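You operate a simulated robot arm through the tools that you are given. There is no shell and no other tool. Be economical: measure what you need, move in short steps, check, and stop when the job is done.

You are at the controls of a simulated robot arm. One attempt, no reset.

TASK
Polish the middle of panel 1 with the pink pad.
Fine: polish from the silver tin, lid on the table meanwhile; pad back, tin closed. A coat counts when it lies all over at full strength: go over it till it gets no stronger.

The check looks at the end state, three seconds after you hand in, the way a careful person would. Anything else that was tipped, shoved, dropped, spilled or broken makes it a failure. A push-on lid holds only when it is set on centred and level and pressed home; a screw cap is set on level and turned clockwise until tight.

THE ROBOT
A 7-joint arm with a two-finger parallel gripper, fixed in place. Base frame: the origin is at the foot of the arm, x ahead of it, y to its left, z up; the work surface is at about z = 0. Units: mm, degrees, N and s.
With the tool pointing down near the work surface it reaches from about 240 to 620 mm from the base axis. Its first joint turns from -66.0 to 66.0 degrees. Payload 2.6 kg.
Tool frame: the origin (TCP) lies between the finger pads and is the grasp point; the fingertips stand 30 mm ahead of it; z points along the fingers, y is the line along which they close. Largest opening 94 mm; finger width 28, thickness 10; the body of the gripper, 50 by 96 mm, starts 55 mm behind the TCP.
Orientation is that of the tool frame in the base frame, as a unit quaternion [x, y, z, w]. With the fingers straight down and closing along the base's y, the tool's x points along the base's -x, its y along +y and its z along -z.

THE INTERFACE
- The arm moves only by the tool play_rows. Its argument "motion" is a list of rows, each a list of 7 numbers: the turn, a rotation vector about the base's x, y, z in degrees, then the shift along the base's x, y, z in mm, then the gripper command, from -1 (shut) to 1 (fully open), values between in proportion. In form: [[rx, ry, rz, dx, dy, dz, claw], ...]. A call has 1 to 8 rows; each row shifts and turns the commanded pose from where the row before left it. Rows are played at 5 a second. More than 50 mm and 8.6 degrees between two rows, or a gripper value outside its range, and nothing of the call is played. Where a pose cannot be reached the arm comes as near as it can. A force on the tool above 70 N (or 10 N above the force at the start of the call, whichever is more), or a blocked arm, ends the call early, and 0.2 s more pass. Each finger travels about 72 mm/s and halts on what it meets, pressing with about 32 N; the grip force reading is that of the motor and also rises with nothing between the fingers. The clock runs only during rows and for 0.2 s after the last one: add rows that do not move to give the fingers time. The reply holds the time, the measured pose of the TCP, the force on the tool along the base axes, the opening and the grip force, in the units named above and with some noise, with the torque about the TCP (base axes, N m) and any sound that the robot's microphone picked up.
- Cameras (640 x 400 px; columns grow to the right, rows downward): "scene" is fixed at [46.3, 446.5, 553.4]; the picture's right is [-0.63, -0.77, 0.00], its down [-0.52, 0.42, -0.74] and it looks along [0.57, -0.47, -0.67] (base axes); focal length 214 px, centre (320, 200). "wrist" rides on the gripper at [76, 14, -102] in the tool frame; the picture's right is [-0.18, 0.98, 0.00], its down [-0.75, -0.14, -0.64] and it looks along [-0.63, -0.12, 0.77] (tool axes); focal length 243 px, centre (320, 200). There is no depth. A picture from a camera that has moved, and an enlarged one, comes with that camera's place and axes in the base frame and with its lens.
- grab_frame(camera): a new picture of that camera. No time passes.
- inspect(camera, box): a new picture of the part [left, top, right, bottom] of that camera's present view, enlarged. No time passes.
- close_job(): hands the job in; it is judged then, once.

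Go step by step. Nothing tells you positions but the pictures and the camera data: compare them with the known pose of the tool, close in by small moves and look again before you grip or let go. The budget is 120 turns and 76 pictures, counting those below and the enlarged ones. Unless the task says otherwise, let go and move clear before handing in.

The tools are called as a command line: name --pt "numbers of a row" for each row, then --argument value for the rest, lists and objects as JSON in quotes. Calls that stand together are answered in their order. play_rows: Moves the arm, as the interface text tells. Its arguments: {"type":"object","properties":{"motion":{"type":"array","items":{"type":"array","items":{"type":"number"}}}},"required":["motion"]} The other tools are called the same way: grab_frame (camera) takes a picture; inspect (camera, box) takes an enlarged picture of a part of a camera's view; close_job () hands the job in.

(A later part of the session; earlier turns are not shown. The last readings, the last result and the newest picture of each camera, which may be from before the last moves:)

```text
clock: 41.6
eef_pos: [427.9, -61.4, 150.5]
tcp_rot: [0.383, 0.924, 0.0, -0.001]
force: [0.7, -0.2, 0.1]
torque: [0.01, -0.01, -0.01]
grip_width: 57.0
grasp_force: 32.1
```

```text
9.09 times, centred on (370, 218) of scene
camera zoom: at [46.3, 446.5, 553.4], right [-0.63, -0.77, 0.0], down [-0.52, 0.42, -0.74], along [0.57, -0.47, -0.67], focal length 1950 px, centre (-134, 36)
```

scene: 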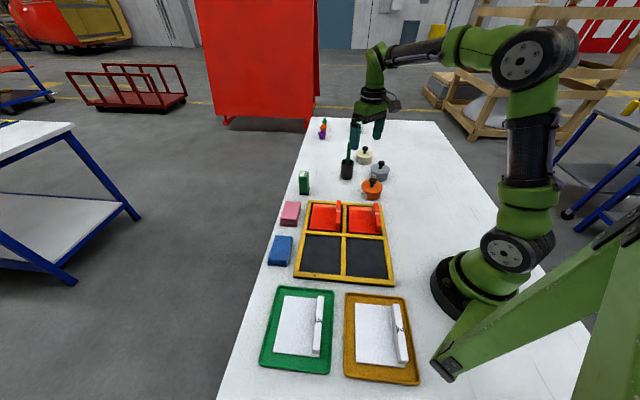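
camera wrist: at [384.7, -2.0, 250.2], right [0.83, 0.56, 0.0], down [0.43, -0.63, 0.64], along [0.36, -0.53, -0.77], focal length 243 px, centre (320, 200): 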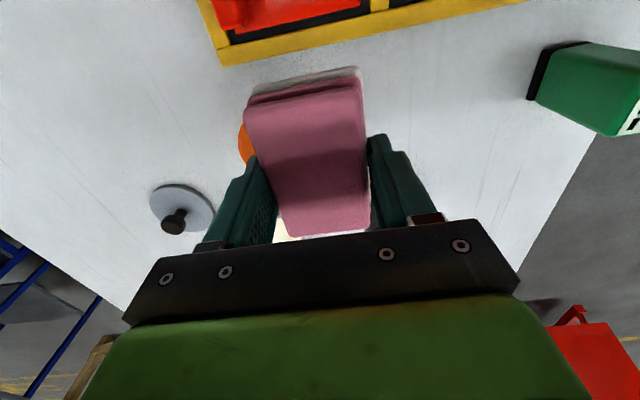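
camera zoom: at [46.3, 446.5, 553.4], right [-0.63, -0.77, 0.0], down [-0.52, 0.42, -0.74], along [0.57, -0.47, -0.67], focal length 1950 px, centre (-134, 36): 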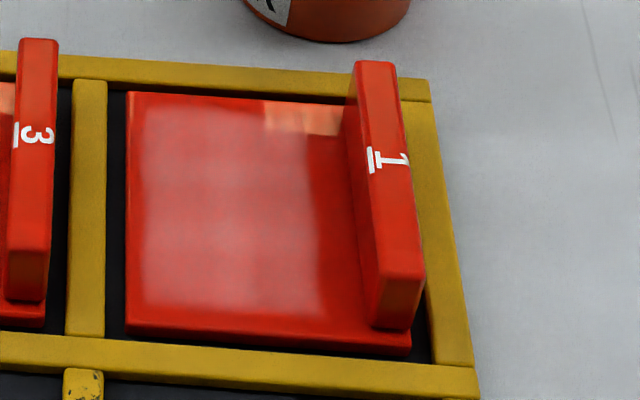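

The strokes were barely in contact that time (z rose to 61.8), so little changed. I'll reload the pad in the tin, then polish with a firmer press.

play_rows --pt "0 0 0 0 0 45 -1" --pt "0 0 0 13 -37 0 -1" --pt "0 0 0 13 -37 0 -1" --pt "0 0 0 12 -38 0 -1" --pt "0 0 0 12 -38 0 -1" --pt "0 0 0 12 -38 0 -1" --pt "-5.3 -5.3 0 0 0 -30 -1" --pt "-5.3 -5.3 0 0 0 -30 -1"

play_rows --pt "0 0 0 0 0 -20 -1" --pt "0 0 0 0 0 -15 -1" --pt "0 0 0 0 0 0 -1"

```text
clock: 43.4
eef_pos: [490.6, -249.8, 135.6]
tcp_rot: [0.38, 0.916, -0.05, 0.122]
force: [-0.1, -0.6, -1.4]
torque: [-0.01, -0.03, 0.01]
grip_width: 57.0
grasp_force: 31.9
```

```text
clock: 44.2
eef_pos: [491.8, -248.4, 101.4]
tcp_rot: [0.38, 0.916, -0.051, 0.121]
force: [0.7, -0.1, -1.4]
torque: [0.0, 0.0, 0.0]
grip_width: 57.1
grasp_force: 32.4
```

play_rows --pt "0 0 0 -1 0 -8 -1" --pt "0 0 0 0 0 -4 -1" --pt "0 0 0 0 0 -3 -1" --pt "0 0 0 0 0 -1 -1" --pt "0 0 0 0 0 0 -1" --pt "0 0 0 0 0 0 -1"

inspect --camera "wrist" --box '[200, 0, 420, 140]'

```text
clock: 45.6
eef_pos: [489.8, -248.8, 86.2]
tcp_rot: [0.379, 0.916, -0.05, 0.122]
force: [-2.8, 2.8, 10.1]
torque: [0.41, 0.44, -0.03]
grip_width: 56.9
grasp_force: 32.1
```

```text
2.86 times, centred on (310, 70) of wrist
camera zoom: at [428.2, -170.2, 165.4], right [0.82, 0.57, 0.05], down [0.3, -0.5, 0.82], along [0.49, -0.66, -0.58], focal length 693 px, centre (349, 571)
```

zoom: 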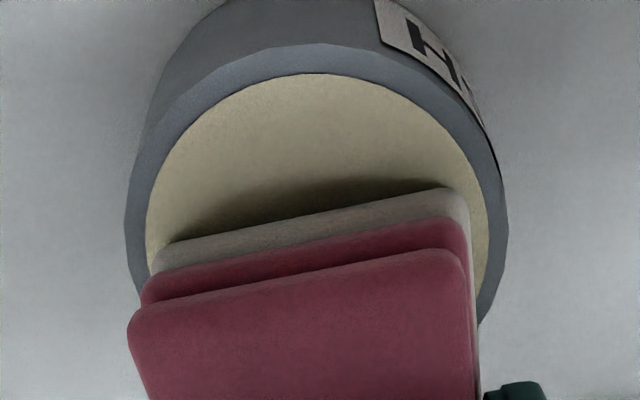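

Reloaded. I'm returning to panel 1.

play_rows --pt "0 0 0 0 0 10 -1" --pt "0 0 0 0 0 40 -1" --pt "5.3 5.3 0 0 0 40 -1" --pt "5.3 5.3 0 0 0 20 -1" --pt "0 0 0 -20 36 0 -1" --pt "0 0 0 -20 36 0 -1" --pt "0 0 0 -20 36 0 -1" --pt "0 0 0 -20 36 0 -1"

play_rows --pt "0 0 0 -20 36 0 -1" --pt "0 0 0 -20 36 0 -1" --pt "0 0 0 -20 36 0 -1" --pt "0 0 0 -12 23 -20 -1" --pt "0 0 0 0 0 -45 -1" --pt "0 0 0 0 0 -45 -1" --pt "0 0 0 0 0 0 -1"

```text
clock: 47.4
eef_pos: [410.0, -105.7, 194.2]
tcp_rot: [0.383, 0.924, 0.0, 0.0]
force: [0.3, 0.3, 0.0]
torque: [0.03, 0.0, 0.01]
grip_width: 56.9
grasp_force: 32.0
```

```text
clock: 49.0
eef_pos: [337.4, 26.5, 86.8]
tcp_rot: [0.382, 0.924, 0.0, -0.001]
force: [-0.4, 0.0, -1.7]
torque: [-0.03, 0.0, 0.02]
grip_width: 57.0
grasp_force: 32.2
```

Over the panel at z 87. I'll go down to a firm press and then stroke.

play_rows --pt "0 0 0 0 0 -16 -1" --pt "0 0 0 0 0 -8 -1" --pt "0 0 0 0 0 -3 -1" --pt "0 0 0 0 0 -1.5 -1" --pt "0 0 0 0 0 0 -1"

play_rows --pt "0 0 0 -4 4 0 -1" --pt "0 0 0 4 -4 0 -1" --pt "0 0 0 4 -4 0 -1" --pt "0 0 0 -4 4 0 -1" --pt "0 0 0 -4 4 0 -1" --pt "0 0 0 4 -4 0 -1" --pt "0 0 0 4 -4 0 -1" --pt "0 0 0 -4 4 0 -1"

```text
clock: 50.2
eef_pos: [338.4, 25.7, 58.5]
tcp_rot: [0.384, 0.923, 0.001, 0.002]
force: [-15.4, 1.5, 55.0]
torque: [-0.15, 0.68, -0.14]
grip_width: 57.2
grasp_force: 32.1
```

```text
clock: 51.8
eef_pos: [339.0, 25.3, 59.0]
tcp_rot: [0.384, 0.923, 0.001, -0.002]
force: [-3.8, 0.2, 13.6]
torque: [-0.47, -0.22, -0.16]
grip_width: 57.0
grasp_force: 31.9
stopped in row 8: the force on the tool passed its limit at 74 N (the readings are from after the stop); the commanded pose is now the measured one
```

The force limit tripped at 74 N, so that was too firm. The command has reset with about 14 N, and I'll continue strokes at this height.

play_rows --pt "0 0 0 -4 4 0 -1" --pt "0 0 0 4 -4 0 -1" --pt "0 0 0 4 -4 0 -1" --pt "0 0 0 -4 4 0 -1" --pt "0 0 0 2 2 0 -1" --pt "0 0 0 -4 4 0 -1" --pt "0 0 0 4 -4 0 -1" --pt "0 0 0 4 -4 0 -1"

play_rows --pt "0 0 0 -4 4 0 -1" --pt "0 0 0 -2 -2 0 -1" --pt "0 0 0 -4 4 0 -1" --pt "0 0 0 4 -4 0 -1" --pt "0 0 0 4 -4 0 -1" --pt "0 0 0 -4 4 0 -1" --pt "0 0 0 0 0 0 -1"

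```text
clock: 53.6
eef_pos: [345.2, 25.9, 59.2]
tcp_rot: [0.382, 0.924, 0.004, -0.003]
force: [-10.5, 12.6, 36.5]
torque: [-0.32, 0.02, -0.11]
grip_width: 57.2
grasp_force: 31.9
```

```text
clock: 55.2
eef_pos: [339.9, 24.7, 58.2]
tcp_rot: [0.383, 0.924, 0.002, -0.002]
force: [8.5, -3.5, 18.2]
torque: [0.19, 0.21, -0.08]
grip_width: 57.0
grasp_force: 31.7
```

Good contact throughout. I'll lift away and look at the coat.

play_rows --pt "0 0 0 0 0 20 -1" --pt "0 0 0 0 0 45 -1" --pt "0 0 0 26 -25 30 -1" --pt "0 0 0 32 -32 0 -1" --pt "0 0 0 32 -32 40 -1" --pt "0 0 0 0 0 0 -1"

inspect --camera "scene" --box '[338, 196, 402, 240]'

```text
refused: row 5 steps farther than a row can; nothing moved
```

```text
9.09 times, centred on (370, 218) of scene
camera zoom: at [46.2, 446.5, 553.4], right [-0.63, -0.77, 0.0], down [-0.52, 0.42, -0.74], along [0.57, -0.47, -0.67], focal length 1950 px, centre (-134, 36)
```

zoom: 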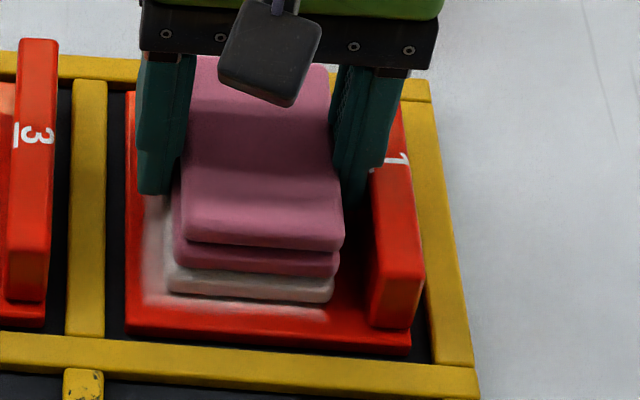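

One step was over the limit, so nothing moved. I'll lift again with smaller steps.

play_rows --pt "0 0 0 0 0 20 -1" --pt "0 0 0 0 0 45 -1" --pt "0 0 0 26 -25 30 -1" --pt "0 0 0 32 -32 0 -1" --pt "0 0 0 32 -32 0 -1" --pt "0 0 0 0 0 40 -1"

inspect --camera "scene" --box '[338, 196, 402, 240]'

```text
clock: 56.6
eef_pos: [428.5, -64.7, 194.2]
tcp_rot: [0.383, 0.924, 0.002, -0.003]
force: [-0.1, -0.3, -1.3]
torque: [-0.03, 0.0, 0.0]
grip_width: 56.9
grasp_force: 31.8
```

```text
9.09 times, centred on (370, 218) of scene
camera zoom: at [46.3, 446.5, 553.4], right [-0.63, -0.77, 0.0], down [-0.52, 0.42, -0.74], along [0.57, -0.47, -0.67], focal length 1950 px, centre (-134, 36)
```

zoom: 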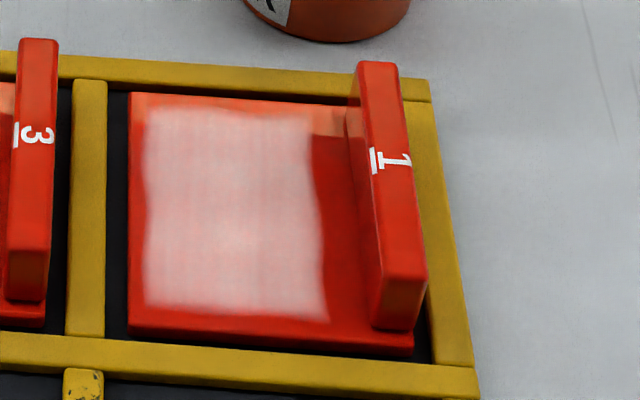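

The coat is much stronger now but not fully uniform, with the far right and edges fainter. I'll reload and go over again, a touch closer to the rib.

play_rows --pt "0 0 0 13 -37 0 -1" --pt "0 0 0 13 -37 0 -1" --pt "0 0 0 12 -37 0 -1" --pt "0 0 0 12 -37 0 -1" --pt "0 0 0 12 -37 0 -1" --pt "-5.3 -5.3 0 0 0 -30 -1" --pt "-5.3 -5.3 0 0 0 -30 -1" --pt "0 0 0 0 0 0 -1"

play_rows --pt "0 0 0 0 0 -20 -1" --pt "0 0 0 0 0 -15 -1" --pt "0 0 0 0 0 0 -1"

```text
clock: 58.4
eef_pos: [490.6, -249.3, 132.4]
tcp_rot: [0.38, 0.916, -0.048, 0.118]
force: [-0.3, -0.2, 0.1]
torque: [-0.02, 0.01, 0.0]
grip_width: 57.0
grasp_force: 31.2
```

```text
clock: 59.2
eef_pos: [492.3, -247.7, 99.1]
tcp_rot: [0.379, 0.917, -0.048, 0.117]
force: [0.1, 0.3, -0.7]
torque: [0.01, -0.01, -0.01]
grip_width: 57.0
grasp_force: 32.1
```

play_rows --pt "0 0 0 -1.5 -1 -8 -1" --pt "0 0 0 0 0 -4 -1" --pt "0 0 0 0 0 -1 -1" --pt "0 0 0 0 0 0 -1" --pt "0 0 0 0 0 0 -1"

inspect --camera "wrist" --box '[200, 0, 420, 140]'

```text
clock: 60.4
eef_pos: [489.0, -249.4, 84.7]
tcp_rot: [0.379, 0.917, -0.048, 0.118]
force: [-0.3, 1.1, 0.1]
torque: [0.0, -0.02, 0.02]
grip_width: 57.2
grasp_force: 31.9
```

```text
2.86 times, centred on (310, 70) of wrist
camera zoom: at [429.2, -170.2, 165.5], right [0.82, 0.57, 0.05], down [0.3, -0.5, 0.81], along [0.49, -0.65, -0.58], focal length 693 px, centre (349, 571)
```

zoom: 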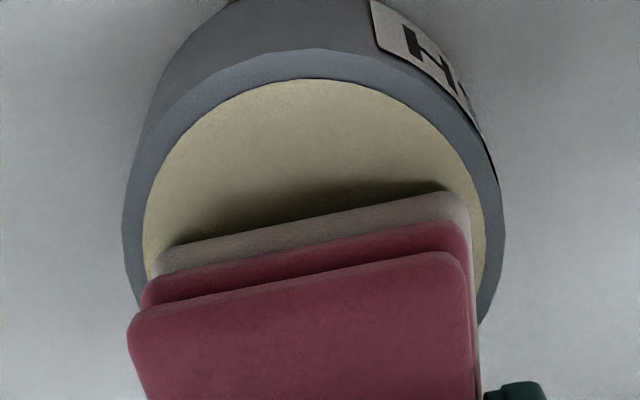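

No contact force yet, so I'll lower slightly to reach the paste and then head back.

play_rows --pt "0 0 0 0 0 -1 -1" --pt "0 0 0 0 0 -1 -1" --pt "0 0 0 0 0 0 -1" --pt "0 0 0 0 0 0 -1"

play_rows --pt "0 0 0 0 0 12 -1" --pt "0 0 0 0 0 40 -1" --pt "5.3 5.3 0 0 0 40 -1" --pt "5.3 5.3 0 0 0 20 -1" --pt "0 0 0 -20 36 0 -1" --pt "0 0 0 -20 36 0 -1" --pt "0 0 0 -20 36 0 -1" --pt "0 0 0 -20 36 0 -1"

play_rows --pt "0 0 0 -20 36 0 -1" --pt "0 0 0 -20 36 0 -1" --pt "0 0 0 -20 36 0 -1" --pt "0 0 0 -12 21 -20 -1" --pt "0 0 0 0 0 -45 -1" --pt "0 0 0 0 0 -40 -1" --pt "0 0 0 0 0 0 -1"

inspect --camera "scene" --box '[330, 180, 410, 240]'

```text
clock: 61.4
eef_pos: [489.9, -249.2, 84.9]
tcp_rot: [0.379, 0.916, -0.048, 0.12]
force: [-3.6, 3.4, 22.6]
torque: [0.61, 0.83, -0.02]
grip_width: 57.1
grasp_force: 32.3
```

```text
clock: 63.2
eef_pos: [407.2, -104.8, 196.4]
tcp_rot: [0.383, 0.924, 0.002, -0.003]
force: [-0.4, -0.2, 0.2]
torque: [0.02, 0.02, 0.0]
grip_width: 57.0
grasp_force: 32.5
```

```text
clock: 64.8
eef_pos: [339.0, 22.5, 88.1]
tcp_rot: [0.384, 0.924, 0.003, -0.002]
force: [0.4, 0.1, -1.0]
torque: [-0.02, 0.01, 0.0]
grip_width: 56.9
grasp_force: 31.8
```

```text
6.67 times, centred on (370, 210) of scene
camera zoom: at [46.3, 446.5, 553.4], right [-0.63, -0.77, 0.0], down [-0.52, 0.42, -0.74], along [0.57, -0.47, -0.67], focal length 1430 px, centre (-13, 133)
```

zoom: 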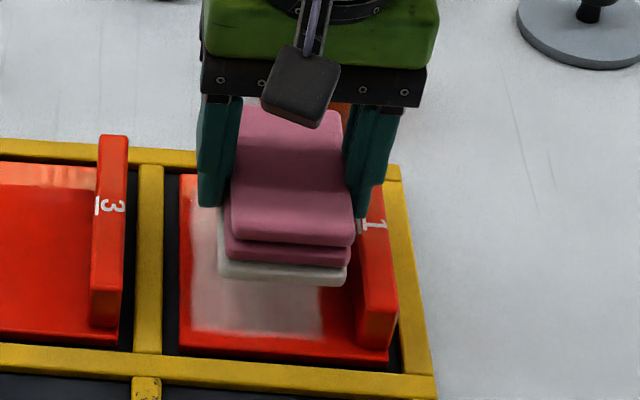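

Positioned at n≈255.6. I'll descend to light contact and stroke over it.

play_rows --pt "0 0 0 -1 1 -16 -1" --pt "0 0 0 0 0 -8 -1" --pt "0 0 0 0 0 -3 -1" --pt "0 0 0 0 0 -1.5 -1" --pt "0 0 0 0 0 0 -1"

play_rows --pt "0 0 0 -4 4 0 -1" --pt "0 0 0 4 -4 0 -1" --pt "0 0 0 4 -4 0 -1" --pt "0 0 0 -4 4 0 -1" --pt "0 0 0 -4 4 0 -1" --pt "0 0 0 4 -4 0 -1" --pt "0 0 0 4 -4 0 -1" --pt "0 0 0 -4 4 0 -1"

```text
clock: 66.0
eef_pos: [335.8, 24.2, 60.8]
tcp_rot: [0.383, 0.924, 0.002, -0.004]
force: [0.1, 0.0, -0.9]
torque: [-0.02, 0.0, -0.04]
grip_width: 56.7
grasp_force: 32.2
```

```text
clock: 67.8
eef_pos: [335.8, 24.0, 62.2]
tcp_rot: [0.384, 0.924, 0.002, -0.003]
force: [0.6, -0.5, -0.7]
torque: [-0.02, 0.02, -0.03]
grip_width: 57.0
grasp_force: 32.5
```

No contact yet, so I'll lower a little more until the force rises.

play_rows --pt "0 0 0 0 0 -1 -1" --pt "0 0 0 0 0 0 -1"

play_rows --pt "0 0 0 0 0 -0.7 -1" --pt "0 0 0 0 0 0 -1"

```text
clock: 68.4
eef_pos: [336.8, 22.8, 59.3]
tcp_rot: [0.383, 0.924, 0.002, -0.002]
force: [0.1, 0.1, -1.1]
torque: [0.0, 0.01, 0.0]
grip_width: 57.2
grasp_force: 32.0
```

```text
clock: 69.0
eef_pos: [336.7, 24.5, 60.0]
tcp_rot: [0.382, 0.924, 0.003, -0.003]
force: [-0.1, -0.3, -1.1]
torque: [-0.02, 0.06, 0.02]
grip_width: 57.3
grasp_force: 31.8
```

play_rows --pt "0 0 0 0 0 -0.7 -1" --pt "0 0 0 0 0 0 -1"

play_rows --pt "0 0 0 0 0 -0.7 -1" --pt "0 0 0 0 0 0 -1"

```text
clock: 69.6
eef_pos: [336.7, 24.4, 60.0]
tcp_rot: [0.383, 0.924, 0.002, -0.002]
force: [-0.4, -1.3, 1.8]
torque: [-0.13, 0.0, -0.03]
grip_width: 56.9
grasp_force: 32.3
```

```text
clock: 70.2
eef_pos: [336.2, 24.7, 58.3]
tcp_rot: [0.383, 0.924, 0.003, -0.002]
force: [-5.7, 0.9, 18.7]
torque: [-0.87, -0.19, -0.15]
grip_width: 57.0
grasp_force: 32.1
```

Contact is at about 19 N. I'll stroke now.

play_rows --pt "0 0 0 -4 4 0 -1" --pt "0 0 0 4 -4 0 -1" --pt "0 0 0 4 -4 0 -1" --pt "0 0 0 2 -2 0 -1" --pt "0 0 0 -6 6 0 -1" --pt "0 0 0 -4 4 0 -1" --pt "0 0 0 4 -4 0 -1" --pt "0 0 0 4 -4 0 -1"

play_rows --pt "0 0 0 -4 4 0 -1" --pt "0 0 0 -4 4 -0.3 -1" --pt "0 0 0 4 -4 0 -1" --pt "0 0 0 4 -4 0 -1" --pt "0 0 0 2 -2 0 -1" --pt "0 0 0 -6 6 0 -1" --pt "0 0 0 0 0 0 -1"

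play_rows --pt "0 0 0 2 2 0 -1" --pt "0 0 0 -4 4 0 -1" --pt "0 0 0 4 -4 0 -1" --pt "0 0 0 4 -4 0 -1" --pt "0 0 0 -4 4 0 -1" --pt "0 0 0 -4 4 0 -1" --pt "0 0 0 4 -4 0 -1" --pt "0 0 0 0 0 0 -1"

play_rows --pt "0 0 0 0 0 20 -1" --pt "0 0 0 0 0 45 -1" --pt "0 0 0 26 -25 30 -1" --pt "0 0 0 32 -32 0 -1" --pt "0 0 0 32 -32 0 -1" --pt "0 0 0 0 0 40 -1"

inspect --camera "scene" --box '[338, 196, 402, 240]'

```text
clock: 72.0
eef_pos: [338.5, 22.8, 58.3]
tcp_rot: [0.382, 0.924, 0.003, -0.004]
force: [-15.3, 12.6, 42.9]
torque: [-0.2, 0.13, -0.13]
grip_width: 57.0
grasp_force: 31.6
```

```text
clock: 73.6
eef_pos: [335.4, 23.9, 57.9]
tcp_rot: [0.382, 0.924, 0.001, -0.001]
force: [4.5, -7.3, 14.6]
torque: [-0.08, 0.04, 0.01]
grip_width: 57.3
grasp_force: 31.8
```

```text
clock: 75.4
eef_pos: [337.1, 27.6, 58.6]
tcp_rot: [0.383, 0.924, 0.002, -0.004]
force: [-13.3, 9.3, 33.3]
torque: [-0.3, 0.04, -0.14]
grip_width: 57.0
grasp_force: 32.1
```

```text
clock: 76.8
eef_pos: [427.6, -62.3, 193.9]
tcp_rot: [0.382, 0.924, 0.001, -0.002]
force: [-0.5, 0.1, -0.3]
torque: [-0.01, -0.04, 0.0]
grip_width: 57.1
grasp_force: 32.4
```

```text
9.09 times, centred on (370, 218) of scene
camera zoom: at [46.3, 446.5, 553.4], right [-0.63, -0.77, 0.0], down [-0.52, 0.42, -0.74], along [0.57, -0.47, -0.67], focal length 1950 px, centre (-134, 36)
```

zoom: 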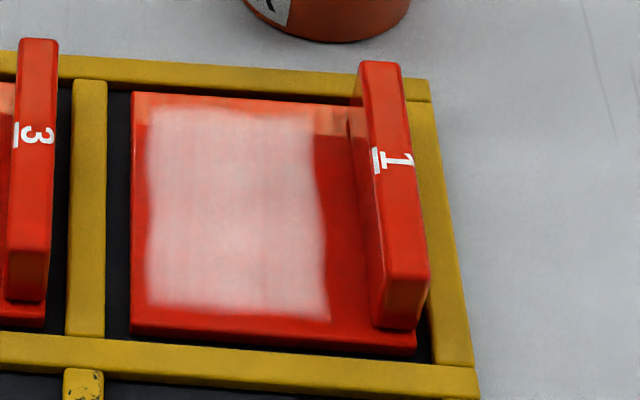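

The coat looks about the same as before, which may mean it's at full strength. I'll zoom tightly for a reference before another pass.

inspect --camera "scene" --box '[350, 204, 380, 232]'

inspect --camera "wrist" --box '[200, 0, 420, 140]'

```text
14.29 times, centred on (365, 218) of scene
camera zoom: at [46.3, 446.5, 553.4], right [-0.63, -0.77, 0.0], down [-0.52, 0.42, -0.74], along [0.57, -0.47, -0.67], focal length 3064 px, centre (-323, -57)
```

zoom: 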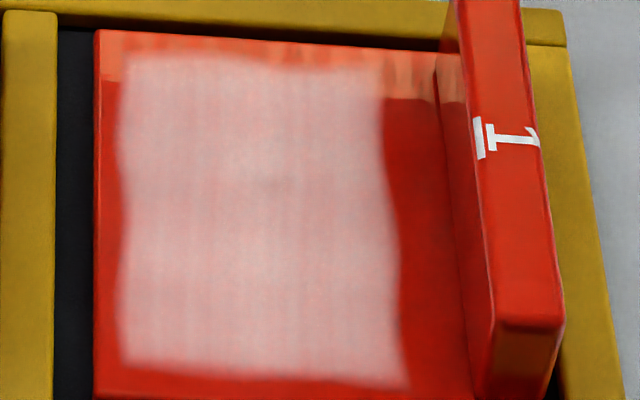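

```text
2.86 times, centred on (310, 70) of wrist
camera zoom: at [384.5, -1.2, 297.3], right [0.83, 0.56, 0.0], down [0.44, -0.64, 0.64], along [0.36, -0.53, -0.77], focal length 693 px, centre (349, 571)
```

zoom: 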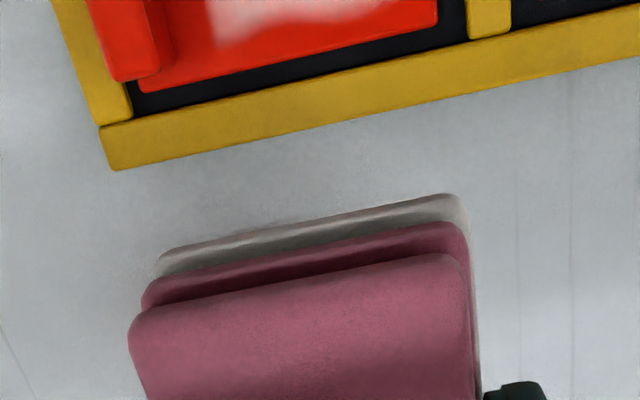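

The coat looks fairly even. I'll make another full pass to see if it strengthens.

play_rows --pt "0 0 0 0 0 -40 -1" --pt "0 0 0 -32 32 0 -1" --pt "0 0 0 -32 32 0 -1" --pt "0 0 0 -26 23 -30 -1" --pt "0 0 0 0 0 -45 -1" --pt "0 0 0 0 0 -16 -1" --pt "0 0 0 0 0 0 -1"

play_rows --pt "0 0 0 0 0 -2 -1" --pt "0 0 0 0 0 -1 -1" --pt "0 0 0 0 0 0 -1"

```text
clock: 78.4
eef_pos: [337.3, 25.6, 60.3]
tcp_rot: [0.382, 0.924, 0.002, -0.002]
force: [0.2, -0.3, -0.6]
torque: [0.03, 0.0, 0.0]
grip_width: 56.9
grasp_force: 31.9
```

```text
clock: 79.2
eef_pos: [338.6, 25.4, 59.1]
tcp_rot: [0.383, 0.924, 0.002, -0.002]
force: [-4.2, 0.3, 13.4]
torque: [-0.17, 0.13, -0.03]
grip_width: 57.2
grasp_force: 32.1
```

Contact at 13 N. I'll do three sets of strokes at slightly different offsets.

play_rows --pt "0 0 0 -2 -2 -0.3 -1" --pt "0 0 0 -5 5 0 -1" --pt "0 0 0 5 -5 0 -1" --pt "0 0 0 5 -5 0 -1" --pt "0 0 0 -5 5 0 -1" --pt "0 0 0 -5 5 0 -1" --pt "0 0 0 5 -5 0 -1" --pt "0 0 0 5 -5 0 -1"

play_rows --pt "0 0 0 -5 5 0 -1" --pt "0 0 0 -5 5 0 -1" --pt "0 0 0 5 -5 0 -1" --pt "0 0 0 5 -5 0 -1" --pt "0 0 0 -5 5 0 -1" --pt "0 0 0 3 3 0 -1" --pt "0 0 0 -5 5 0 -1" --pt "0 0 0 5 -5 0 -1"

play_rows --pt "0 0 0 5 -5 0 -1" --pt "0 0 0 -5 5 0 -1" --pt "0 0 0 -5 5 0 -1" --pt "0 0 0 5 -5 0 -1" --pt "0 0 0 5 -5 0 -1" --pt "0 0 0 -5 5 0 -1" --pt "0 0 0 0 0 0 -1"

play_rows --pt "0 0 0 0 0 20 -1" --pt "0 0 0 0 0 45 -1" --pt "0 0 0 26 -25 30 -1" --pt "0 0 0 32 -32 0 -1" --pt "0 0 0 32 -32 0 -1" --pt "0 0 0 0 0 40 -1"

inspect --camera "scene" --box '[350, 204, 380, 232]'

```text
clock: 81.0
eef_pos: [341.0, 17.8, 58.7]
tcp_rot: [0.383, 0.924, 0.002, -0.003]
force: [-3.9, 5.9, 14.6]
torque: [-0.14, -0.19, 0.02]
grip_width: 57.0
grasp_force: 32.0
```

```text
clock: 82.8
eef_pos: [338.9, 27.3, 58.7]
tcp_rot: [0.381, 0.924, 0.002, -0.005]
force: [-6.0, 6.9, 19.3]
torque: [-0.44, -0.38, -0.01]
grip_width: 57.0
grasp_force: 32.4
```

```text
clock: 84.4
eef_pos: [338.5, 25.9, 59.0]
tcp_rot: [0.382, 0.924, 0.002, -0.004]
force: [0.2, -1.2, 2.0]
torque: [-0.11, -0.03, -0.04]
grip_width: 57.1
grasp_force: 31.8
```

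```text
clock: 85.8
eef_pos: [429.2, -63.8, 193.6]
tcp_rot: [0.382, 0.924, 0.002, -0.003]
force: [-0.1, 0.7, -1.0]
torque: [0.02, 0.0, 0.01]
grip_width: 57.1
grasp_force: 32.4
```

```text
14.29 times, centred on (365, 218) of scene
camera zoom: at [46.3, 446.5, 553.4], right [-0.63, -0.77, 0.0], down [-0.52, 0.42, -0.74], along [0.57, -0.47, -0.67], focal length 3064 px, centre (-323, -57)
```

zoom: 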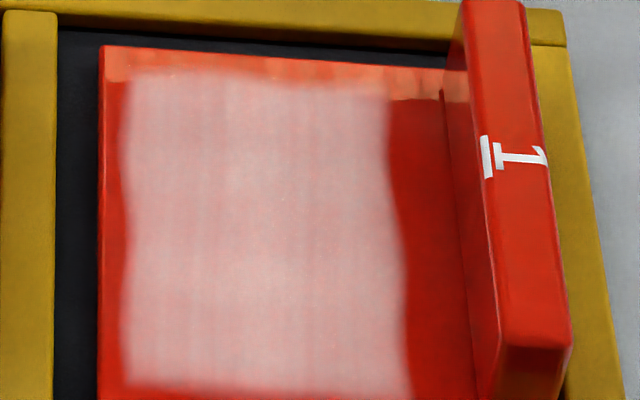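

The coat shows no visible increase, though the panel crept about 5 mm toward the near side in its cell. I'll do one more loaded pass to confirm saturation, dragging so the panel eases back.

play_rows --pt "0 0 0 13 -37 0 -1" --pt "0 0 0 13 -37 0 -1" --pt "0 0 0 12 -37 0 -1" --pt "0 0 0 12 -37 0 -1" --pt "0 0 0 11 -37 0 -1" --pt "-5.3 -5.3 0 0 0 -30 -1" --pt "-5.3 -5.3 0 0 0 -30 -1" --pt "0 0 0 0 0 -15 -1"

play_rows --pt "0 0 0 0 0 -20 -1" --pt "0 0 0 -1 0 -10 -1" --pt "0 0 0 0 0 0 -1"

play_rows --pt "0 0 0 0 0 -2 -1" --pt "0 0 0 0 0 -1 -1" --pt "0 0 0 0 0 0 -1"

```text
clock: 87.6
eef_pos: [489.5, -247.7, 117.9]
tcp_rot: [0.38, 0.916, -0.048, 0.118]
force: [0.1, 0.0, -1.2]
torque: [0.0, -0.04, -0.01]
grip_width: 57.0
grasp_force: 32.0
```

```text
clock: 88.4
eef_pos: [488.2, -248.9, 89.9]
tcp_rot: [0.38, 0.916, -0.047, 0.117]
force: [0.2, -0.7, -0.6]
torque: [0.0, 0.01, -0.01]
grip_width: 57.2
grasp_force: 31.6
```

```text
clock: 89.2
eef_pos: [488.1, -248.2, 86.2]
tcp_rot: [0.379, 0.917, -0.048, 0.117]
force: [-0.1, -0.8, -0.9]
torque: [0.01, 0.03, -0.02]
grip_width: 57.1
grasp_force: 31.9
```

play_rows --pt "0 0 0 0 0 -1.5 -1" --pt "0 0 0 0 0 -1 -1" --pt "0 0 0 0 0 0 -1"

play_rows --pt "0 0 0 0 0 -0.7 -1" --pt "0 0 0 0 0 0 -1" --pt "0 0 0 0 0 0 -1"

```text
clock: 90.0
eef_pos: [489.2, -248.0, 85.1]
tcp_rot: [0.38, 0.916, -0.049, 0.119]
force: [-6.0, 1.3, 13.6]
torque: [0.49, 0.53, 0.11]
grip_width: 56.9
grasp_force: 31.8
```

```text
clock: 90.8
eef_pos: [490.9, -249.5, 84.2]
tcp_rot: [0.379, 0.916, -0.049, 0.12]
force: [-5.7, 0.6, 24.3]
torque: [0.58, 0.89, 0.1]
grip_width: 56.9
grasp_force: 31.9
```

Loaded. I'm going back to the panel.

play_rows --pt "0 0 0 0 0 12 -1" --pt "0 0 0 0 0 40 -1" --pt "5.3 5.3 0 0 0 40 -1" --pt "5.3 5.3 0 0 0 20 -1" --pt "0 0 0 -20 36 0 -1" --pt "0 0 0 -20 36 0 -1" --pt "0 0 0 -20 36 0 -1" --pt "0 0 0 -20 36 0 -1"

play_rows --pt "0 0 0 -20 36 0 -1" --pt "0 0 0 -20 36 0 -1" --pt "0 0 0 -20 36 0 -1" --pt "0 0 0 -13 22 -20 -1" --pt "0 0 0 0 0 -45 -1" --pt "0 0 0 0 0 -45 -1" --pt "0 0 0 0 0 -18 -1" --pt "0 0 0 0 0 0 -1"

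play_rows --pt "0 0 0 0 0 -3 -1" --pt "0 0 0 0 0 0 -1"

```text
clock: 92.6
eef_pos: [410.2, -105.0, 195.1]
tcp_rot: [0.383, 0.924, 0.002, -0.003]
force: [0.2, 0.2, -1.8]
torque: [0.02, 0.0, 0.01]
grip_width: 57.1
grasp_force: 32.0
```

```text
clock: 94.4
eef_pos: [336.7, 26.1, 64.7]
tcp_rot: [0.382, 0.924, 0.002, -0.003]
force: [1.0, 0.0, -0.5]
torque: [0.03, 0.0, 0.0]
grip_width: 57.1
grasp_force: 31.5
```

```text
clock: 95.0
eef_pos: [336.1, 24.9, 63.3]
tcp_rot: [0.382, 0.924, 0.002, -0.003]
force: [0.1, 0.1, -0.3]
torque: [0.03, 0.01, 0.0]
grip_width: 57.3
grasp_force: 32.0
```

I'll continue down to contact.

play_rows --pt "0 0 0 0 0 -2.5 -1" --pt "0 0 0 0 0 -1 -1" --pt "0 0 0 0 0 0 -1"

play_rows --pt "0 0 0 0 0 -0.7 -1" --pt "0 0 0 0 0 0 -1"

```text
clock: 95.8
eef_pos: [336.6, 27.3, 60.3]
tcp_rot: [0.383, 0.924, 0.003, -0.002]
force: [0.4, 0.7, 0.3]
torque: [0.0, -0.02, -0.01]
grip_width: 56.9
grasp_force: 32.0
```

```text
clock: 96.4
eef_pos: [337.3, 25.6, 58.7]
tcp_rot: [0.383, 0.924, 0.002, -0.002]
force: [-1.8, -0.5, 11.0]
torque: [-0.59, -0.09, -0.08]
grip_width: 57.1
grasp_force: 31.8
```

Contact. I'll stroke with firmer forward drags and lighter returns.

play_rows --pt "0 0 0 4 -4 -0.4 -1" --pt "0 0 0 -4 4 0.4 -1" --pt "0 0 0 -4 4 0 -1" --pt "0 0 0 4 -4 -0.4 -1" --pt "0 0 0 4 -4 0 -1" --pt "0 0 0 -4 4 0.4 -1" --pt "0 0 0 -4 4 0 -1" --pt "0 0 0 4 -4 -0.4 -1"

play_rows --pt "0 0 0 -1 -1 0 -1" --pt "0 0 0 4 -4 0 -1" --pt "0 0 0 -4 4 0.4 -1" --pt "0 0 0 -4 4 0 -1" --pt "0 0 0 4 -4 -0.4 -1" --pt "0 0 0 4 -4 0 -1" --pt "0 0 0 -4 4 0.4 -1" --pt "0 0 0 0 0 0 -1"

play_rows --pt "0 0 0 2 2 0 -1" --pt "0 0 0 -4 4 0 -1" --pt "0 0 0 4 -4 -0.4 -1" --pt "0 0 0 4 -4 0 -1" --pt "0 0 0 -4 4 0.4 -1" --pt "0 0 0 -4 4 0 -1" --pt "0 0 0 4 -4 -0.4 -1" --pt "0 0 0 4 -4 0 -1"

play_rows --pt "0 0 0 0 0 20 -1" --pt "0 0 0 0 0 45 -1" --pt "0 0 0 26 -25 30 -1" --pt "0 0 0 32 -32 0 -1" --pt "0 0 0 32 -32 0 -1" --pt "0 0 0 0 0 40 -1"

inspect --camera "scene" --box '[350, 204, 380, 232]'

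```text
clock: 98.2
eef_pos: [335.5, 25.5, 59.8]
tcp_rot: [0.383, 0.924, 0.002, -0.003]
force: [-0.4, 0.1, 0.8]
torque: [0.01, 0.06, -0.02]
grip_width: 57.0
grasp_force: 31.8
```

```text
clock: 100.0
eef_pos: [335.4, 24.5, 58.6]
tcp_rot: [0.382, 0.924, 0.002, -0.002]
force: [1.2, -1.5, 4.3]
torque: [-0.34, -0.09, 0.1]
grip_width: 56.9
grasp_force: 32.2
```

```text
clock: 101.8
eef_pos: [341.6, 22.3, 58.9]
tcp_rot: [0.383, 0.924, 0.002, -0.004]
force: [-0.4, 0.4, 0.1]
torque: [0.0, 0.03, -0.02]
grip_width: 57.2
grasp_force: 32.1
```

```text
clock: 103.2
eef_pos: [428.6, -65.7, 194.1]
tcp_rot: [0.382, 0.924, 0.001, -0.002]
force: [-0.1, 0.4, -0.4]
torque: [0.0, 0.02, 0.01]
grip_width: 57.2
grasp_force: 32.1
```

```text
14.29 times, centred on (365, 218) of scene
camera zoom: at [46.3, 446.5, 553.4], right [-0.63, -0.77, 0.0], down [-0.52, 0.42, -0.74], along [0.57, -0.47, -0.67], focal length 3064 px, centre (-323, -57)
```

zoom: 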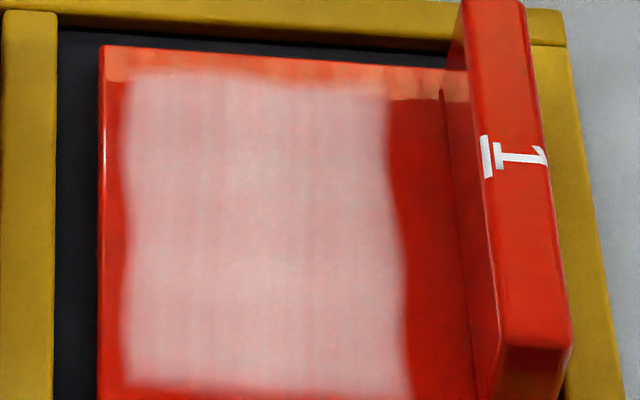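

No further increase, so the coat is at full strength where it lies. It stops about 14 mm short of the rib because the fingers block there. I'll turn the pad 90° so its long end can reach closer to the rib across the middle.

play_rows --pt "0 0 8.4 -10 10 0 -1" --pt "0 0 8.4 -10 10 0 -1" --pt "0 0 8.4 -10 10 0 -1" --pt "0 0 8.4 -10 10 0 -1" --pt "0 0 8.4 -10 10 0 -1" --pt "0 0 8.4 -10 10 0 -1" --pt "0 0 8.4 -10 10 0 -1" --pt "0 0 8.4 -10 10 0 -1"

play_rows --pt "0 0 8.4 -5 6 -20 -1" --pt "0 0 8.4 -5 6 -30 -1" --pt "0 0 6 0 0 -45 -1" --pt "0 0 0 0 0 -14 -1" --pt "0 0 0 0 0 0 -1"

inspect --camera "scene" --box '[330, 180, 410, 240]'

grab_frame --camera "wrist"

```text
clock: 105.0
eef_pos: [350.1, 14.7, 194.0]
tcp_rot: [-0.194, 0.981, 0.0, -0.004]
force: [0.4, 0.0, -1.3]
torque: [0.01, -0.01, 0.02]
grip_width: 56.9
grasp_force: 32.1
```

```text
clock: 106.2
eef_pos: [340.1, 25.7, 85.8]
tcp_rot: [-0.383, 0.924, 0.0, -0.003]
force: [0.8, -0.1, -0.5]
torque: [0.01, -0.08, 0.0]
grip_width: 57.1
grasp_force: 31.7
```

```text
6.67 times, centred on (370, 210) of scene
camera zoom: at [46.3, 446.5, 553.4], right [-0.63, -0.77, 0.0], down [-0.52, 0.42, -0.74], along [0.57, -0.47, -0.67], focal length 1430 px, centre (-13, 133)
```

zoom: 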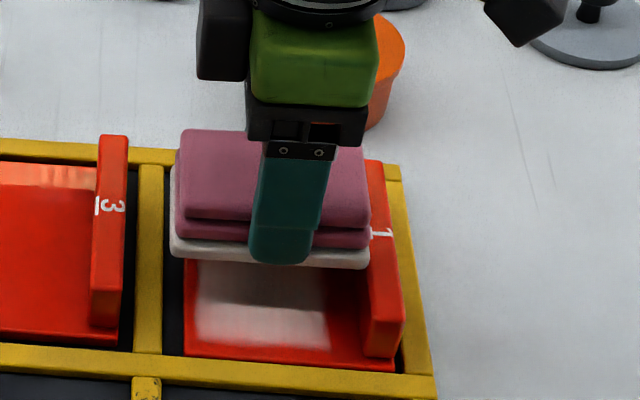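

```text
24 pictures are left
camera wrist: at [276.5, -20.2, 188.2], right [-0.57, 0.82, 0.0], down [0.64, 0.44, 0.64], along [0.53, 0.36, -0.77], focal length 243 px, centre (320, 200)
```

wrist: 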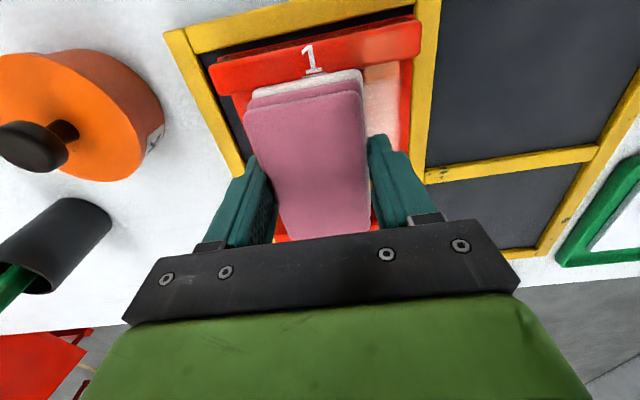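

With its long side across, the pad is slightly too long for the face. I'll tilt it 4° so only the rib-side end presses, keeping the other end clear of the frame, and shift 2 mm off the rib.

play_rows --pt "2.8 -2.8 0 2 2 0 -1" --pt "0 0 0 0 0 -10 -1" --pt "0 0 0 0 0 -7 -1" --pt "0 0 0 0 0 0 -1"

inspect --camera "scene" --box '[340, 196, 400, 240]'

inspect --camera "wrist" --box '[200, 0, 440, 150]'

```text
clock: 107.2
eef_pos: [343.2, 26.9, 66.7]
tcp_rot: [-0.383, 0.923, 0.014, 0.029]
force: [0.0, -0.3, -0.3]
torque: [-0.03, 0.01, 0.05]
grip_width: 57.0
grasp_force: 31.6
```

```text
9.09 times, centred on (370, 218) of scene
camera zoom: at [46.3, 446.5, 553.4], right [-0.63, -0.77, 0.0], down [-0.52, 0.42, -0.74], along [0.57, -0.47, -0.67], focal length 1950 px, centre (-134, 36)
```

zoom: 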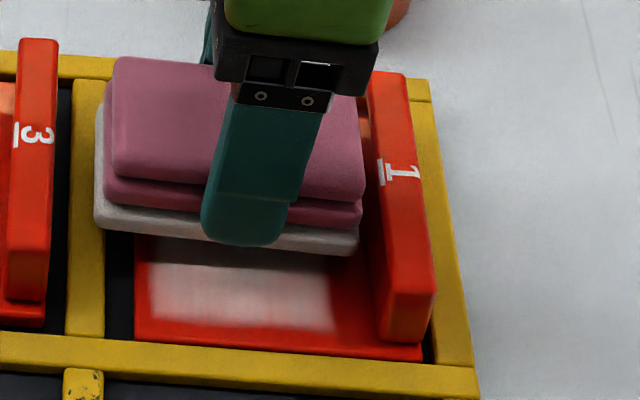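

```text
2.67 times, centred on (320, 75) of wrist
camera zoom: at [275.0, -22.8, 165.6], right [-0.56, 0.83, 0.01], down [0.6, 0.4, 0.69], along [0.56, 0.4, -0.73], focal length 647 px, centre (320, 533)
```

zoom: 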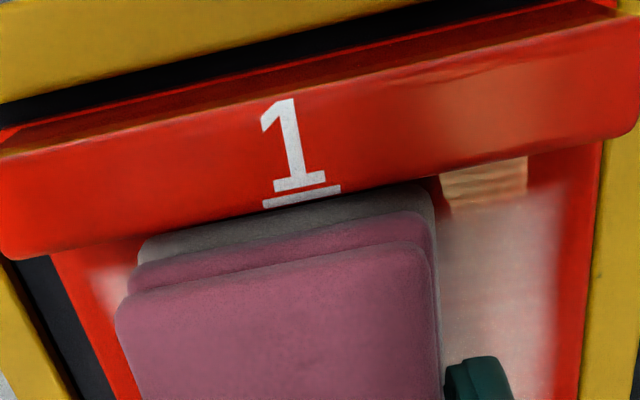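

The pad end is about 4 mm from the rib and just above the plate. I'll lower to contact.

play_rows --pt "0 0 0 0 0 -2 -1" --pt "0 0 0 0 0 -1 -1" --pt "0 0 0 0 0 0 -1"

play_rows --pt "0 0 0 0 0 -1 -1" --pt "0 0 0 0 0 0 -1"

```text
clock: 108.0
eef_pos: [343.5, 26.3, 65.7]
tcp_rot: [-0.382, 0.923, 0.013, 0.029]
force: [-0.2, -0.5, -0.6]
torque: [-0.03, 0.02, 0.01]
grip_width: 56.9
grasp_force: 32.1
```

```text
clock: 108.6
eef_pos: [344.7, 27.3, 63.8]
tcp_rot: [-0.383, 0.923, 0.013, 0.029]
force: [0.8, 0.0, 0.2]
torque: [0.03, 0.01, 0.0]
grip_width: 56.9
grasp_force: 31.5
```

play_rows --pt "0 0 0 0 0 -1 -1" --pt "0 0 0 0 0 0 -1"

play_rows --pt "0 0 0 0 0 -0.7 -1" --pt "0 0 0 0 0 0 -1"

```text
clock: 109.2
eef_pos: [343.5, 27.7, 62.8]
tcp_rot: [-0.382, 0.924, 0.014, 0.028]
force: [0.5, -0.6, -1.1]
torque: [0.03, 0.0, 0.0]
grip_width: 56.9
grasp_force: 32.1
```

```text
clock: 109.8
eef_pos: [342.7, 27.4, 62.5]
tcp_rot: [-0.382, 0.923, 0.013, 0.029]
force: [-0.8, -0.7, -1.0]
torque: [-0.01, 0.0, 0.01]
grip_width: 57.0
grasp_force: 32.1
```

play_rows --pt "0 0 0 0 0 -1 -1" --pt "0 0 0 0 0 0 -1"

play_rows --pt "0 0 0 0 0 -0.8 -1" --pt "0 0 0 0 0 0 -1"

```text
clock: 110.4
eef_pos: [343.1, 27.5, 62.4]
tcp_rot: [-0.383, 0.923, 0.014, 0.029]
force: [-0.3, 0.3, -0.1]
torque: [-0.02, 0.01, 0.02]
grip_width: 56.8
grasp_force: 31.9
```

```text
clock: 111.0
eef_pos: [343.6, 27.0, 62.8]
tcp_rot: [-0.382, 0.924, 0.012, 0.029]
force: [-4.1, -2.9, 22.6]
torque: [-0.86, 0.74, -0.13]
grip_width: 57.1
grasp_force: 32.6
```

End contact at 23 N. I'll stroke along the rib direction.

play_rows --pt "0 0 0 -5 5 0 -1" --pt "0 0 0 -5 5 0 -1" --pt "0 0 0 5 -5 0 -1" --pt "0 0 0 5 -5 0 -1" --pt "0 0 0 6 -6 0 -1" --pt "0 0 0 -6 6 0 -1" --pt "0 0 0 -5 5 0 -1" --pt "0 0 0 -5 5 0 -1"

play_rows --pt "0 0 0 3 3 0 -1" --pt "0 0 0 5 -5 0 -1" --pt "0 0 0 5 -5 0 -1" --pt "0 0 0 6 -6 0 -1" --pt "0 0 0 -6 6 0 -1" --pt "0 0 0 -5 5 0 -1" --pt "0 0 0 5 -5 0 -1" --pt "0 0 0 0 0 0 -1"

inspect --camera "scene" --box '[340, 196, 400, 240]'

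```text
clock: 112.8
eef_pos: [335.1, 36.5, 60.6]
tcp_rot: [-0.382, 0.923, 0.01, 0.031]
force: [7.0, -11.1, 24.8]
torque: [-1.08, 0.63, 0.57]
grip_width: 56.9
grasp_force: 31.6
```

```text
clock: 114.6
eef_pos: [345.4, 30.9, 60.9]
tcp_rot: [-0.383, 0.923, 0.013, 0.029]
force: [-0.2, 0.4, 0.3]
torque: [-0.02, -0.01, -0.01]
grip_width: 57.1
grasp_force: 32.3
```

```text
9.09 times, centred on (370, 218) of scene
camera zoom: at [46.3, 446.5, 553.4], right [-0.63, -0.77, 0.0], down [-0.52, 0.42, -0.74], along [0.57, -0.47, -0.67], focal length 1950 px, centre (-134, 36)
```

zoom: 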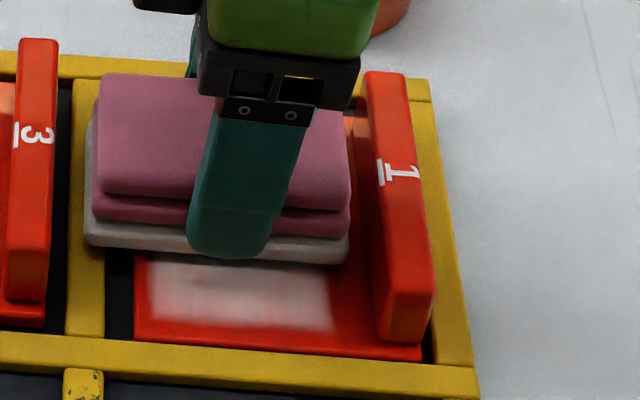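

I'll lift away and look at the band beside the rib.

play_rows --pt "0 0 0 0 0 20 -1" --pt "0 0 0 0 0 45 -1" --pt "0 0 0 20 -20 35 -1" --pt "0 0 0 32 -32 0 -1" --pt "0 0 0 32 -32 0 -1" --pt "0 0 0 0 0 30 -1"

inspect --camera "scene" --box '[350, 202, 385, 234]'

```text
clock: 116.0
eef_pos: [430.8, -53.6, 193.1]
tcp_rot: [-0.383, 0.923, 0.013, 0.029]
force: [0.8, -1.1, -0.7]
torque: [0.0, -0.03, 0.04]
grip_width: 57.1
grasp_force: 32.0
```

```text
12.50 times, centred on (368, 218) of scene
camera zoom: at [46.3, 446.5, 553.4], right [-0.63, -0.77, 0.0], down [-0.52, 0.42, -0.74], along [0.57, -0.47, -0.67], focal length 2681 px, centre (-274, -25)
```

zoom: 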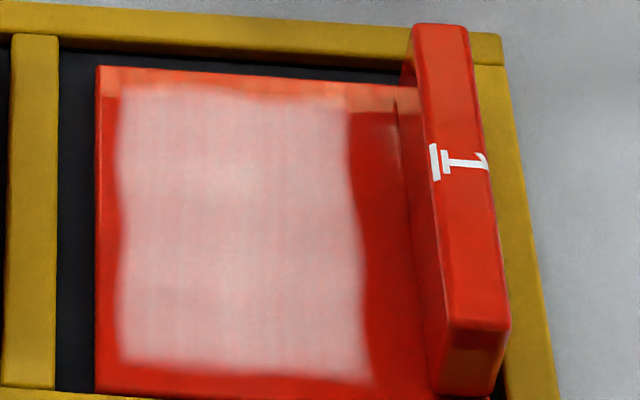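

The band by the rib took no coat, since the tilted pad was likely spent or not flat enough. I'll reload and make one flat pass in the original orientation, as close to the rib as the finger allows.

play_rows --pt "-2.8 2.8 0 0 0 0 -1" --pt "0 0 -8.4 6 -18 0 -1" --pt "0 0 -8.4 6 -18 0 -1" --pt "0 0 -8.4 6 -18 0 -1" --pt "0 0 -8.4 6 -18 0 -1" --pt "0 0 -8.4 6 -18 0 -1" --pt "0 0 -8.4 6 -18 0 -1" --pt "0 0 -8.4 6 -18 0 -1"

play_rows --pt "0 0 -8.4 6 -18 0 -1" --pt "0 0 -8.4 6 -18 0 -1" --pt "0 0 -8.4 4 -17 0 -1" --pt "0 0 -6 0 -16 0 -1" --pt "0 0 0 0 0 -10 -1" --pt "0 0 0 0 0 0 -1"

```text
clock: 117.8
eef_pos: [473.5, -179.3, 189.4]
tcp_rot: [0.122, 0.993, 0.001, -0.003]
force: [0.5, -0.3, -0.5]
torque: [-0.02, 0.03, 0.0]
grip_width: 57.3
grasp_force: 32.3
```

```text
clock: 119.2
eef_pos: [488.0, -249.9, 180.4]
tcp_rot: [0.383, 0.924, 0.002, -0.003]
force: [0.3, 0.5, -0.1]
torque: [0.03, 0.03, 0.03]
grip_width: 57.0
grasp_force: 31.6
```

Now I'll tilt and dip again.

play_rows --pt "-5.3 -5.3 0 1 1 -30 -1" --pt "-5.3 -5.3 0 0 0 -30 -1" --pt "0 0 0 0 0 -20 -1" --pt "0 0 0 0 0 -12 -1" --pt "0 0 0 0 0 0 -1"

play_rows --pt "0 0 0 0 0 -1.5 -1" --pt "0 0 0 0 0 -1 -1" --pt "0 0 0 0 0 0 -1"

play_rows --pt "0 0 0 0 0 -1 -1" --pt "0 0 0 0 0 0 -1"

```text
clock: 120.4
eef_pos: [488.6, -248.7, 87.6]
tcp_rot: [0.379, 0.916, -0.048, 0.118]
force: [0.4, -0.1, -0.3]
torque: [0.0, -0.02, -0.02]
grip_width: 57.2
grasp_force: 31.9
```

```text
clock: 121.2
eef_pos: [489.5, -248.0, 86.0]
tcp_rot: [0.38, 0.916, -0.048, 0.118]
force: [-0.2, -0.2, -0.8]
torque: [-0.03, 0.04, -0.06]
grip_width: 57.2
grasp_force: 31.7
```

```text
clock: 121.8
eef_pos: [488.6, -247.9, 85.3]
tcp_rot: [0.38, 0.916, -0.048, 0.118]
force: [0.9, -0.4, -0.8]
torque: [-0.01, 0.01, 0.03]
grip_width: 57.1
grasp_force: 32.0
```

play_rows --pt "0 0 0 0 0 -1 -1" --pt "0 0 0 0 0 -0.7 -1" --pt "0 0 0 0 0 0 -1"

play_rows --pt "0 0 0 0 0 -0.7 -1" --pt "0 0 0 0 0 0 -1" --pt "0 0 0 0 0 0 -1"

```text
clock: 122.6
eef_pos: [489.6, -248.1, 83.3]
tcp_rot: [0.38, 0.916, -0.048, 0.118]
force: [-0.4, -0.2, 0.1]
torque: [-0.03, 0.0, 0.0]
grip_width: 57.2
grasp_force: 32.4
```

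```text
clock: 123.4
eef_pos: [490.5, -247.9, 83.0]
tcp_rot: [0.379, 0.917, -0.048, 0.118]
force: [-0.4, -0.8, 3.5]
torque: [0.01, 0.21, 0.01]
grip_width: 57.0
grasp_force: 31.7
```

Contact with the paste. I'll press a touch more, then return to the panel.

play_rows --pt "0 0 0 0 0 -0.8 -1" --pt "0 0 0 0 0 0 -1" --pt "0 0 0 0 0 12 -1" --pt "0 0 0 0 0 42 -1" --pt "5.3 5.3 0 0 0 40 -1" --pt "5.3 5.3 0 0 0 20 -1" --pt "0 0 0 -20 36 0 -1" --pt "0 0 0 -20 36 0 -1"

play_rows --pt "0 0 0 -20 36 0 -1" --pt "0 0 0 -20 36 0 -1" --pt "0 0 0 -20 36 0 -1" --pt "0 0 0 -20 36 0 -1" --pt "0 0 0 -20 36 0 -1" --pt "0 0 0 -13 21 -20 -1" --pt "0 0 0 0 0 -45 -1" --pt "0 0 0 0 0 -40 -1"

play_rows --pt "0 0 0 0 0 -15 -1" --pt "0 0 0 0 0 -10 -1" --pt "0 0 0 0 0 0 -1"

```text
clock: 125.2
eef_pos: [448.3, -175.0, 197.4]
tcp_rot: [0.382, 0.924, 0.002, -0.002]
force: [-0.3, 0.2, -0.1]
torque: [-0.03, 0.01, 0.04]
grip_width: 57.1
grasp_force: 32.7
```

```text
clock: 127.0
eef_pos: [337.8, 26.1, 90.6]
tcp_rot: [0.383, 0.924, 0.002, -0.004]
force: [0.2, -1.7, 0.0]
torque: [0.0, 0.01, 0.01]
grip_width: 57.0
grasp_force: 32.3
```

```text
clock: 127.8
eef_pos: [337.6, 25.1, 64.7]
tcp_rot: [0.382, 0.924, 0.002, -0.003]
force: [-0.5, -0.1, -1.2]
torque: [0.05, 0.0, -0.03]
grip_width: 57.1
grasp_force: 31.3
```

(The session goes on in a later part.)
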